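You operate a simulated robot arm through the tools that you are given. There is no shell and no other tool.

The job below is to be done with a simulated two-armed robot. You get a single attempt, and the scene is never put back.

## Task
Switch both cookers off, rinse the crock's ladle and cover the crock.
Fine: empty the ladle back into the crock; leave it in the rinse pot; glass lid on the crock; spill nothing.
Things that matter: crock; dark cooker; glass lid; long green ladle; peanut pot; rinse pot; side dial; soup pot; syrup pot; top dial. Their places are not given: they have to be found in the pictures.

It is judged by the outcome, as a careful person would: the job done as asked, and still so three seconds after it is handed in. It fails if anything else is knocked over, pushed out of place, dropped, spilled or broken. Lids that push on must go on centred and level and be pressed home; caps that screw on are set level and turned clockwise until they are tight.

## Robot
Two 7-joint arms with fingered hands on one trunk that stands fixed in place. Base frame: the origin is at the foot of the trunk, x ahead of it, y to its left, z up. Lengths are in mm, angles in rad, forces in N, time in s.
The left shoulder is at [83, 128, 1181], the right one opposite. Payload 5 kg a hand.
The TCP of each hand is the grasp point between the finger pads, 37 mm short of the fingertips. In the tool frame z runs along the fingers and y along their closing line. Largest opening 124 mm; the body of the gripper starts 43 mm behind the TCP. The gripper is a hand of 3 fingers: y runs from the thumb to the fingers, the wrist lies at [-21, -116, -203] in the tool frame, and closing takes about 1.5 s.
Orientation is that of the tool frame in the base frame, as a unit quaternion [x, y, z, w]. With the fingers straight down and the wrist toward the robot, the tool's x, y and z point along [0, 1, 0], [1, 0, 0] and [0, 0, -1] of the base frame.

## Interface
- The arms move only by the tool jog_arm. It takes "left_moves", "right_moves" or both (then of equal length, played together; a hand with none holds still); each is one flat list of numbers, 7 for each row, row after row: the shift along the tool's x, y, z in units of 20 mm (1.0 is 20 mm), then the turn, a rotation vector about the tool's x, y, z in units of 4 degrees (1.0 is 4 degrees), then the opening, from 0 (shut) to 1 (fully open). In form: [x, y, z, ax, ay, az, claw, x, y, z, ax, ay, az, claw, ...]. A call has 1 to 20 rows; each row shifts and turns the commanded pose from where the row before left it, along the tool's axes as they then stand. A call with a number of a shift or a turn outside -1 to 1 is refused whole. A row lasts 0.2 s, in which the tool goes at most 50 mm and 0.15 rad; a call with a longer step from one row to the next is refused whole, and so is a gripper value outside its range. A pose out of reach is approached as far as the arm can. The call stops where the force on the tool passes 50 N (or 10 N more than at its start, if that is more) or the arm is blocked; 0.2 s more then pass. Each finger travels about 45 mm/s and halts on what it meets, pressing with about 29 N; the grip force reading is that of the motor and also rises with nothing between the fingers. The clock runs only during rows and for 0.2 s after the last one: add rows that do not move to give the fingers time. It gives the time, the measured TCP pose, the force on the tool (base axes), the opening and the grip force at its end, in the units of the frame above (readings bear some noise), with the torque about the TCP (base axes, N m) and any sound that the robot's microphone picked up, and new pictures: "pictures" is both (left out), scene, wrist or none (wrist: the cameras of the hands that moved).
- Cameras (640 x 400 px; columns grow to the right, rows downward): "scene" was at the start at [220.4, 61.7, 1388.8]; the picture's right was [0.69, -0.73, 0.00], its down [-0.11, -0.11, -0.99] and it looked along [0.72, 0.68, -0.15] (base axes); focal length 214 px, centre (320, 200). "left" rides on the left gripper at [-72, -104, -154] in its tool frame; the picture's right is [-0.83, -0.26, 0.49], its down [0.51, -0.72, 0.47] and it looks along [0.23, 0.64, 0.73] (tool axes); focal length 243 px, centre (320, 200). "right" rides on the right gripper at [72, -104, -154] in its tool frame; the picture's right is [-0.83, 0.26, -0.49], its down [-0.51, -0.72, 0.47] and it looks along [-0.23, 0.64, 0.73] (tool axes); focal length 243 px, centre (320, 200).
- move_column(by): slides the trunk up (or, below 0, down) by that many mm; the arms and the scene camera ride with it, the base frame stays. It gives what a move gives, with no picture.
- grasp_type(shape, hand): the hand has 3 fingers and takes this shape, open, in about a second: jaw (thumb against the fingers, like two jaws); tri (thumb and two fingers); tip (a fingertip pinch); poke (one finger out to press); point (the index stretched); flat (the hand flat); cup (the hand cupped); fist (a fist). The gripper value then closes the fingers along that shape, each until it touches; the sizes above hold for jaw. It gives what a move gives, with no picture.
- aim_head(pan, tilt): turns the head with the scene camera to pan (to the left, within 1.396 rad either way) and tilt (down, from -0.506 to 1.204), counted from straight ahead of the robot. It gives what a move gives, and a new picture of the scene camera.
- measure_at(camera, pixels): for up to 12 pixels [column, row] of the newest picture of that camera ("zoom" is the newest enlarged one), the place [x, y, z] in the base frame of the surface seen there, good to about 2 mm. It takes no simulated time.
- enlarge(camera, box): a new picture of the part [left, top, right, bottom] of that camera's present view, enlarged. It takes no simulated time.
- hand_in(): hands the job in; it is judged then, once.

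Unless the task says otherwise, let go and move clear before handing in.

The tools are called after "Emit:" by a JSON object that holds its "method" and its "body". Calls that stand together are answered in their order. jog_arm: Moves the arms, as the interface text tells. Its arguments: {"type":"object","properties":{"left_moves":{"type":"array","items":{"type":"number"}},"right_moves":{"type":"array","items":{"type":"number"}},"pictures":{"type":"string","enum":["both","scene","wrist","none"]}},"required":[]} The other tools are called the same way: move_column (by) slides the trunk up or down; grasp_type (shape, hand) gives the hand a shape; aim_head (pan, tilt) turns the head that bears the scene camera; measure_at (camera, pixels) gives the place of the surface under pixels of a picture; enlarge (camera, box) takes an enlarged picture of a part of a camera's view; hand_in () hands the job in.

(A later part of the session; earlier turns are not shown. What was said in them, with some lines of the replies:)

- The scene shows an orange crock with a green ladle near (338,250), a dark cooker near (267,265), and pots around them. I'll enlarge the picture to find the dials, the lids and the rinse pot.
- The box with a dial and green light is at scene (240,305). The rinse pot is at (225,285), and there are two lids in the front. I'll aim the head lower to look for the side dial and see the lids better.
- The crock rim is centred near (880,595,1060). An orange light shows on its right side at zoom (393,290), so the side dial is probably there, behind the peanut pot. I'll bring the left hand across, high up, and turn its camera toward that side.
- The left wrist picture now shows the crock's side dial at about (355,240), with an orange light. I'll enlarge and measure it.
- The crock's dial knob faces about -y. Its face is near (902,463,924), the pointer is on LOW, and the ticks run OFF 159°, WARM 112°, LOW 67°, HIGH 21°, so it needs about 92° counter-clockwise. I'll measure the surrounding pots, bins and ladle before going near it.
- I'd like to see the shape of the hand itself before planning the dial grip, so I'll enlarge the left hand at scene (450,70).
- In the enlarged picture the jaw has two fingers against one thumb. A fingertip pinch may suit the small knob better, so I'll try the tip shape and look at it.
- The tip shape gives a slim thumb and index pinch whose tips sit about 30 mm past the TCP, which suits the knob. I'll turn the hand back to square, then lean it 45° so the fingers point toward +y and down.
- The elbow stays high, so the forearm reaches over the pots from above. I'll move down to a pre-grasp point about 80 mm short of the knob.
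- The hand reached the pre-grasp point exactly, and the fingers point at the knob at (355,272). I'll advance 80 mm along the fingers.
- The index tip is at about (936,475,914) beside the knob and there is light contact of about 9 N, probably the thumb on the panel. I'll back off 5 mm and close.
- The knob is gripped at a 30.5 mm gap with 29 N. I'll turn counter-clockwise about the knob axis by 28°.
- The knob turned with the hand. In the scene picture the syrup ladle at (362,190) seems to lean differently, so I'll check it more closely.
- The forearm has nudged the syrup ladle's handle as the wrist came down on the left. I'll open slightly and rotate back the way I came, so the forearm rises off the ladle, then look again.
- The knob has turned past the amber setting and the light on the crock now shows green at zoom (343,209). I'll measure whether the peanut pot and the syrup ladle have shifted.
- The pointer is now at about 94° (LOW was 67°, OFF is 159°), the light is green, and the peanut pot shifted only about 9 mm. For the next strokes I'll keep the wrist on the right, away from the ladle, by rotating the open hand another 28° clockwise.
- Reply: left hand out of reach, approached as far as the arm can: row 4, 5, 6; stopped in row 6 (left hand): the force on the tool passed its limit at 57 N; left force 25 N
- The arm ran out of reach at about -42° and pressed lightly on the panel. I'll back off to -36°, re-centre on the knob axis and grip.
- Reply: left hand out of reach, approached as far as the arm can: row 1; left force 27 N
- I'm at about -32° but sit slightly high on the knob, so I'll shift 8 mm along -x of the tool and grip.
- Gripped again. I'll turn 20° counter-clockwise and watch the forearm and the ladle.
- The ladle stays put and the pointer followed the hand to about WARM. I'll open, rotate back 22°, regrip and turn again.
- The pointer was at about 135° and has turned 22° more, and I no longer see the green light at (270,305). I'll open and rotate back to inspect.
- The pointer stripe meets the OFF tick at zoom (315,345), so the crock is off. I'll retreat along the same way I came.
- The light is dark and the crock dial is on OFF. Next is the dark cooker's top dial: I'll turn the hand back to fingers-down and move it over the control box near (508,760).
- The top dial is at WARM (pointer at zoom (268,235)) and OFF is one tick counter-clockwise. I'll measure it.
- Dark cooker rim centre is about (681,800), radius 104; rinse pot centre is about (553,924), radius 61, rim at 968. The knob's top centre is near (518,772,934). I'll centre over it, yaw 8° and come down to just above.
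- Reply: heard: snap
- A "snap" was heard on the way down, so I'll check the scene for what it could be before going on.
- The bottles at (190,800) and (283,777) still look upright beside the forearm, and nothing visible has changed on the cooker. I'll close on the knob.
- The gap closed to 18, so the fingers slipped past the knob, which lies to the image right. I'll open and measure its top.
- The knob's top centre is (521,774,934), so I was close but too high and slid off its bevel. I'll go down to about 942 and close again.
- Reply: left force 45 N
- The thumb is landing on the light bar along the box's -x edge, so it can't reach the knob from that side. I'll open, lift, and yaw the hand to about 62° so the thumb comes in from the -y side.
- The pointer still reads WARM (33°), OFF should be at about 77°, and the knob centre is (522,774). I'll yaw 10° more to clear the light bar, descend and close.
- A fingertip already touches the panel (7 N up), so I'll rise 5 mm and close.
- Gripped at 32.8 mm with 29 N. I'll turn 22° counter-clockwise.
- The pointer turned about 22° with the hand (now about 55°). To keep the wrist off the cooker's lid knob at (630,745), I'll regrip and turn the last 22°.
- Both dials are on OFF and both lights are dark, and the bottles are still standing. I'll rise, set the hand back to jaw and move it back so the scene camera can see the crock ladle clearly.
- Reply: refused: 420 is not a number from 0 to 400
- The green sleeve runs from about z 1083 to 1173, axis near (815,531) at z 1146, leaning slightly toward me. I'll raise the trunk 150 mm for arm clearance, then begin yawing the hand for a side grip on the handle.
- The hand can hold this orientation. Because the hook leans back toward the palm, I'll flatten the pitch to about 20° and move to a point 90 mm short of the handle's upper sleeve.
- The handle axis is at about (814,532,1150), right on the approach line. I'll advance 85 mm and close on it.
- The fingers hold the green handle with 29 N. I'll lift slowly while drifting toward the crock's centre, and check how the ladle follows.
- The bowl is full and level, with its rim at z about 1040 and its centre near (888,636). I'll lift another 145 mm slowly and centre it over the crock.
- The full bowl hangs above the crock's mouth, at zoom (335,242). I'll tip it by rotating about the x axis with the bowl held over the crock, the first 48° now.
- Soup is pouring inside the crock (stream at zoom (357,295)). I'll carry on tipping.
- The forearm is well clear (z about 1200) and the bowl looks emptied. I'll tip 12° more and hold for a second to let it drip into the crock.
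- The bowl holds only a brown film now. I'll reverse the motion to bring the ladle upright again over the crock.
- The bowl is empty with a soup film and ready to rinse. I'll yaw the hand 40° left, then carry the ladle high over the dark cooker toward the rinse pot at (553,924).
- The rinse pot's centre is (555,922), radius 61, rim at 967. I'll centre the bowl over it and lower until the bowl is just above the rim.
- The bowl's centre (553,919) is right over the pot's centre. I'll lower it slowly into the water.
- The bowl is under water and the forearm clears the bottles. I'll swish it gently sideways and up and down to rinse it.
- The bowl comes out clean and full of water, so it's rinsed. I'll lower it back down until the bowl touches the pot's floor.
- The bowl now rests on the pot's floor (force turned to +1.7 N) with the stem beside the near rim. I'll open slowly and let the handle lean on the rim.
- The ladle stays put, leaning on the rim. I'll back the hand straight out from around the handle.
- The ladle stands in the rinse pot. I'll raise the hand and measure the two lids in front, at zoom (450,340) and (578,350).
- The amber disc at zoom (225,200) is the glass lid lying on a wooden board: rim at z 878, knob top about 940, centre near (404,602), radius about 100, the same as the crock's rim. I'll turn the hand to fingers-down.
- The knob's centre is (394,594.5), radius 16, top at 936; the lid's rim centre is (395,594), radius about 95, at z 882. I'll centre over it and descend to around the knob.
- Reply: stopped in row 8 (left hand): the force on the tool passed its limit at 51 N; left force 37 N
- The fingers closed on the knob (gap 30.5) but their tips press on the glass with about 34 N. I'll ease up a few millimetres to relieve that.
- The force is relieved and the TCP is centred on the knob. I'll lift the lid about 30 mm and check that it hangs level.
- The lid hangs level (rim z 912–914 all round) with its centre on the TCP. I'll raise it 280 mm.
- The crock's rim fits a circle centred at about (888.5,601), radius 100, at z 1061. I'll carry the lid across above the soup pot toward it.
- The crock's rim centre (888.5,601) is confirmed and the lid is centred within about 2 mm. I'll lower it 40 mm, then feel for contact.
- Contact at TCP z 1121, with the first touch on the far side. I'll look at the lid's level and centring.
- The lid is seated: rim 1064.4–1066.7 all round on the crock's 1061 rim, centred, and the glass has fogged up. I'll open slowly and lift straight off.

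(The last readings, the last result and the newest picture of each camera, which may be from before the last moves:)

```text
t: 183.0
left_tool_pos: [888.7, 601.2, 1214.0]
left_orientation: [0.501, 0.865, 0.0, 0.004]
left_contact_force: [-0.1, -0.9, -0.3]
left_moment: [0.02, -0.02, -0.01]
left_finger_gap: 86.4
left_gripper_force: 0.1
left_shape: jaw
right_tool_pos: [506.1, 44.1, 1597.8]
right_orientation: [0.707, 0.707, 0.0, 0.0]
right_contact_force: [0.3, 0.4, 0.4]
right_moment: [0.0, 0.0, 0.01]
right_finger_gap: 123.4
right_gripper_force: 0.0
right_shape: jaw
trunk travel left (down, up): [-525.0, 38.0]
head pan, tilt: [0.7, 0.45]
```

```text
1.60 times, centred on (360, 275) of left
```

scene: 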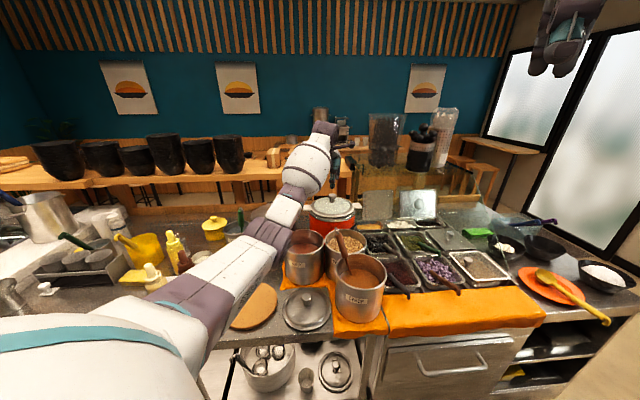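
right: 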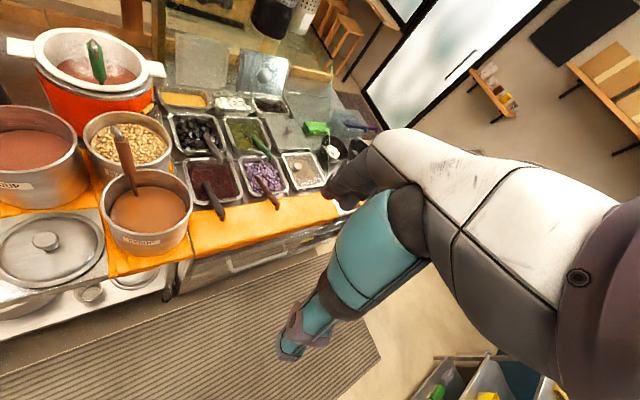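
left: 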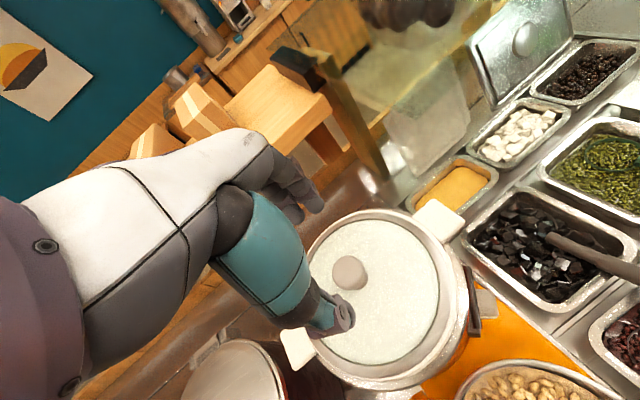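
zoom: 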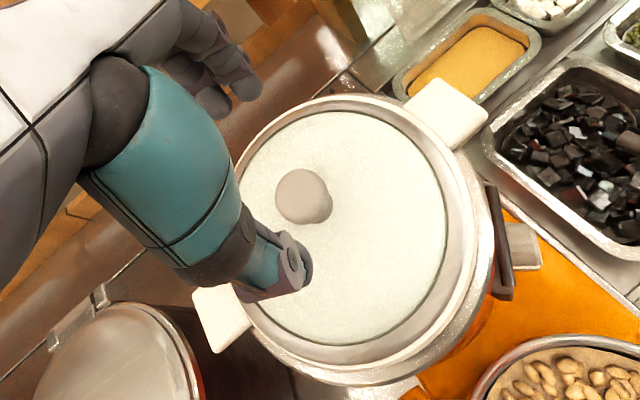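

The lid sits centred on the crock. I'll move the hand up and back to get clear and inspect the whole scene.

Emit:
{"method": "jog_arm", "body": {"left_moves": [0, 0, -1, 0, 0, 0, 0.7, 0, 0, -1, 0, 0, 0, 0.7, 0, 0, -1, 0, 0, 0, 0.7, 0, 0, -1, 0, 0, 0, 0.7, 0, 0, -1, 0, 0, 0, 0.7, 0, 0, -1, 0, 0, 0, 0.7, 0, -1, -1, 0, 0, 0, 0.7, 0, -1, -1, 0, 0, 0, 0.7, 0, -1, -1, 0, 0, 0, 0.7, 0.5, -1, 0, 0, 0, 0, 0.7, 0.5, -1, 0, 0, 0, 0, 0.7, 0.5, -1, 0, 0, 0, 0, 0.7, 0.5, -1, 0, 0, 0, 0, 0.7, 0.5, -1, 0, 0, 0, 0, 0.7, 0.5, -1, 0, 0, 0, 0, 0.7, 0.5, -1, 0, 0, 0, 0, 0.7, 0.5, -1, 0, 0, 0, 0, 0.7], "pictures": "both"}}

Emit:
{"method": "aim_head", "body": {"pan": 0.8, "tilt": 0.6}}

Emit:
{"method": "enlarge", "body": {"camera": "scene", "box": [220, 130, 420, 280]}}

Emit:
{"method": "enlarge", "body": {"camera": "scene", "box": [80, 120, 280, 280]}}

```text
t: 186.6
left_tool_pos: [656.1, 561.8, 1392.8]
left_orientation: [0.501, 0.865, 0.0, 0.004]
left_contact_force: [0.5, 0.4, 0.1]
left_moment: [-0.02, -0.02, -0.02]
left_finger_gap: 86.6
left_gripper_force: 0.0
left_shape: jaw
right_tool_pos: [503.4, 43.7, 1598.5]
right_orientation: [0.708, 0.707, 0.0, 0.0]
right_contact_force: [-0.4, 1.4, 0.7]
right_moment: [-0.04, -0.04, 0.01]
right_finger_gap: 123.8
right_gripper_force: 0.0
right_shape: jaw
trunk travel left (down, up): [-525.0, 38.0]
head pan, tilt: [0.7, 0.45]
```

scene: 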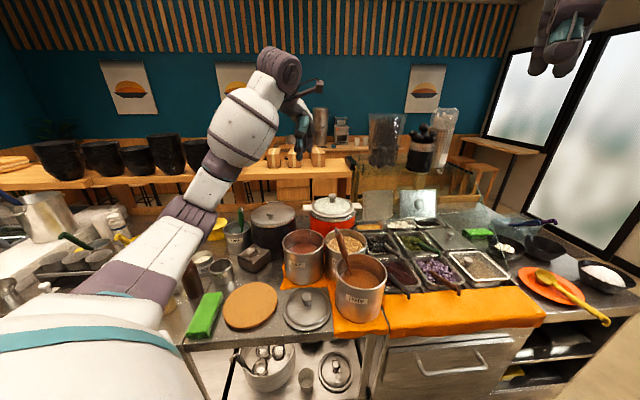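
left: 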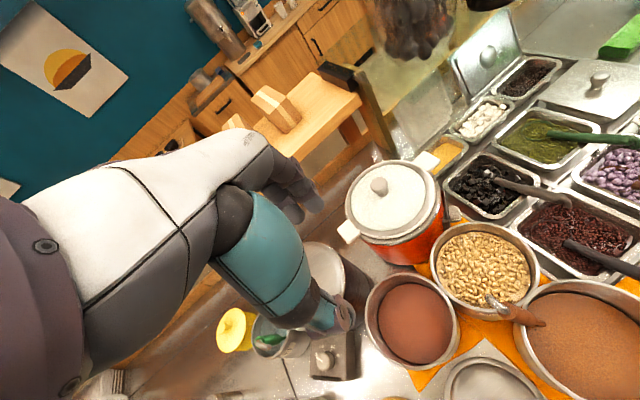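

```text
t: 187.3
left_tool_pos: [657.6, 561.1, 1392.1]
left_orientation: [0.502, 0.865, -0.002, 0.003]
left_contact_force: [0.0, -0.3, 0.0]
left_moment: [0.0, -0.01, 0.02]
left_finger_gap: 86.6
left_gripper_force: 0.0
left_shape: jaw
right_tool_pos: [506.8, 43.7, 1597.9]
right_orientation: [0.707, 0.707, 0.001, 0.0]
right_contact_force: [0.5, 0.1, 0.0]
right_moment: [0.0, -0.01, -0.03]
right_finger_gap: 123.5
right_gripper_force: 0.0
right_shape: jaw
trunk travel left (down, up): [-525.0, 38.0]
head pan, tilt: [0.799, 0.6]
```

scene: 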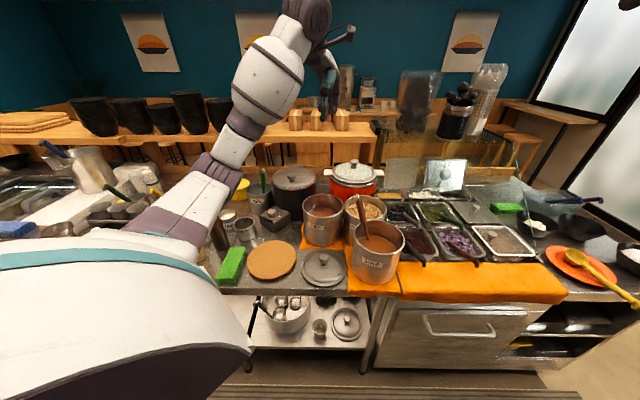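

```text
2.67 times, centred on (320, 205) of scene
```

zoom: 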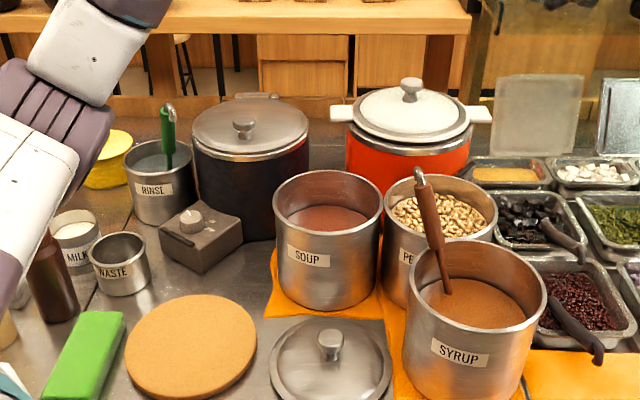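

```text
2.50 times, centred on (180, 200) of scene
```

zoom: 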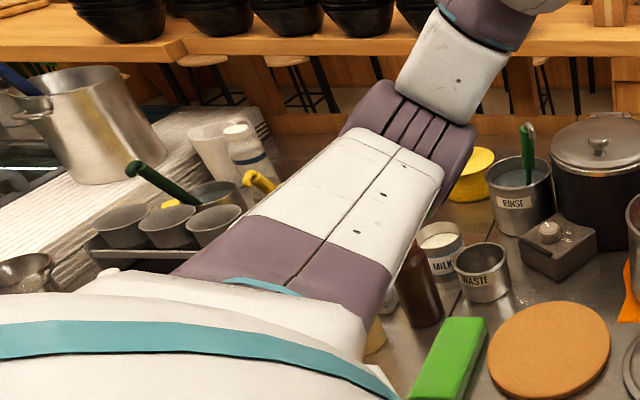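

Everything in view looks right: lid on crock, ladle in the rinse pot at zoom (170,135), both lights dark. I'll shift the arm aside to check the bottles it hides.

Emit:
{"method": "jog_arm", "body": {"left_moves": [-1, 0, -0.5, 0, 0, 0, 0.7, -1, 0, -0.5, 0, 0, 0, 0.7, -1, 0, -0.5, 0, 0, 0, 0.7, -1, -0.5, 0, 0, 0, 0, 0.7, -1, -0.5, 0, 0, 0, 0, 0.7, -1, -0.5, 0, 0, 0, 0, 0.7, -1, -0.5, 0, 0, 0, 0, 0.7, -1, -0.5, 0, 0, 0, 0, 0.7, -1, 0, 0, 0, 0, 0, 0.7, -1, 0, 0, 0, 0, 0, 0.7], "pictures": "both"}}

Emit:
{"method": "aim_head", "body": {"pan": 1.05, "tilt": 0.6}}

Emit:
{"method": "enlarge", "body": {"camera": "scene", "box": [120, 120, 400, 320]}}

```text
t: 189.5
left_tool_pos: [714.3, 362.8, 1423.0]
left_orientation: [0.5, 0.866, 0.0, 0.003]
left_contact_force: [-0.2, 0.3, 0.0]
left_moment: [0.05, 0.04, 0.0]
left_finger_gap: 86.4
left_gripper_force: 0.1
left_shape: jaw
right_tool_pos: [506.9, 42.8, 1595.0]
right_orientation: [0.707, 0.707, 0.0, -0.001]
right_contact_force: [-0.2, -0.2, 0.2]
right_moment: [0.02, -0.01, 0.05]
right_finger_gap: 123.4
right_gripper_force: 0.1
right_shape: jaw
trunk travel left (down, up): [-525.0, 38.0]
head pan, tilt: [0.799, 0.6]
```

scene: 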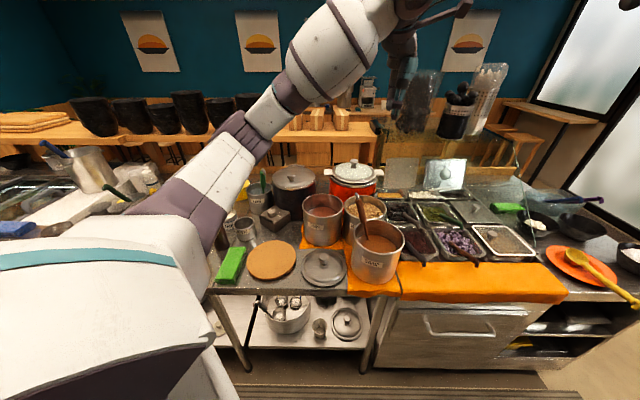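
left: 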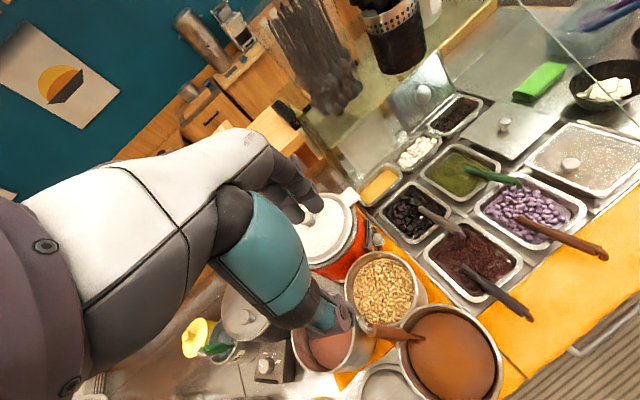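

```text
t: 190.3
left_tool_pos: [713.9, 363.6, 1424.4]
left_orientation: [0.501, 0.866, -0.001, 0.004]
left_contact_force: [0.3, -0.2, 0.5]
left_moment: [-0.02, -0.03, -0.01]
left_finger_gap: 86.4
left_gripper_force: 0.1
left_shape: jaw
right_tool_pos: [505.9, 43.9, 1597.7]
right_orientation: [0.707, 0.707, -0.001, 0.001]
right_contact_force: [0.4, 0.2, -0.1]
right_moment: [0.01, 0.0, -0.03]
right_finger_gap: 123.9
right_gripper_force: 0.1
right_shape: jaw
trunk travel left (down, up): [-525.0, 38.0]
head pan, tilt: [1.051, 0.6]
```

scene: 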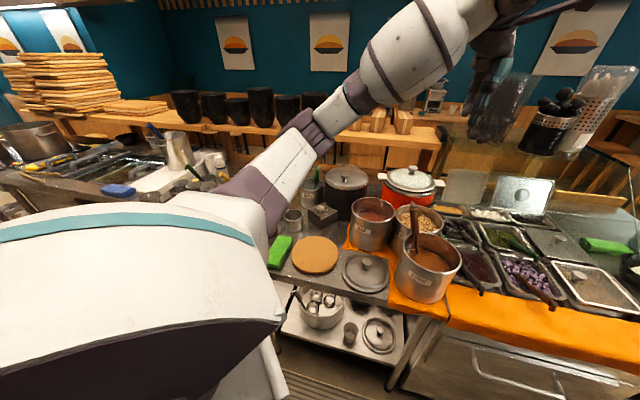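

```text
2.00 times, centred on (260, 220) of scene
```

zoom: 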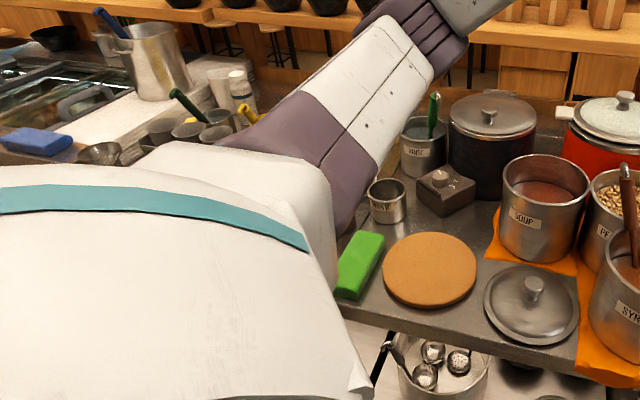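

Emit:
{"method": "measure_at", "body": {"camera": "zoom", "pixels": [[340, 220], [320, 180], [300, 130], [380, 100], [430, 50], [250, 140], [270, 100], [430, 100], [520, 215], [600, 210]]}}

Emit:
{"method": "enlarge", "body": {"camera": "left", "box": [180, 200, 440, 400]}}

```text
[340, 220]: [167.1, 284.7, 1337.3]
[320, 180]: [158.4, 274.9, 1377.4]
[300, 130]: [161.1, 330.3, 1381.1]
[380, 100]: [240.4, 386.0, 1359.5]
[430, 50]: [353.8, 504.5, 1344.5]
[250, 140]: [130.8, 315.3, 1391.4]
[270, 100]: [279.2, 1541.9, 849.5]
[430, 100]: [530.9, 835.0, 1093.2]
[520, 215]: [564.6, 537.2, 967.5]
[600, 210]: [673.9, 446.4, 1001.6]
```

```text
2.00 times, centred on (310, 300) of left
```

zoom: 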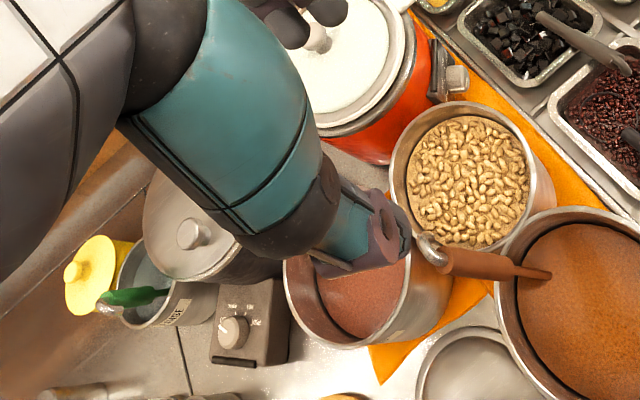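

The arm is at z 1340 or higher, far above the bottles. Both dials read OFF with dark lights, the rinsed ladle stands in the rinse pot, and the glass lid sits level on the crock. I'm handing the job in.

Emit:
{"method": "hand_in", "body": {}}

```text
The job is handed in.
```

I switched both cookers off, emptied and rinsed the ladle, and put the glass lid on the crock. I've handed the job in, but the result hasn't come back to me.

- **Cookers:** the side dial (on the crock) and the top dial (on the dark cooker) both point to OFF, and both lights are dark.
- **Ladle:** I tipped it out over the crock, with the stream falling inside the rim. It came out of the rinse water clean, and I left it standing in the rinse pot with its handle on the rim.
- **Crock:** the glass lid is centred and level; its rim height varied by only about 2 mm where I measured it.
- **Spills:** I saw no soup or water outside the pots.

Three things did not go cleanly:

- **Syrup ladle:** my forearm bumped it while I turned the side dial. It is still in the syrup pot but leans a different way.
- **Peanut pot:** it moved about 9 mm during the same turn.
- **Snap sound:** I heard a snap as the hand came down on the top dial. I found nothing broken or moved, but I can't say what made it.

The arm blocked my last view of the squeeze bottles. They were upright when I last saw them, and the arm stayed well above them after that.
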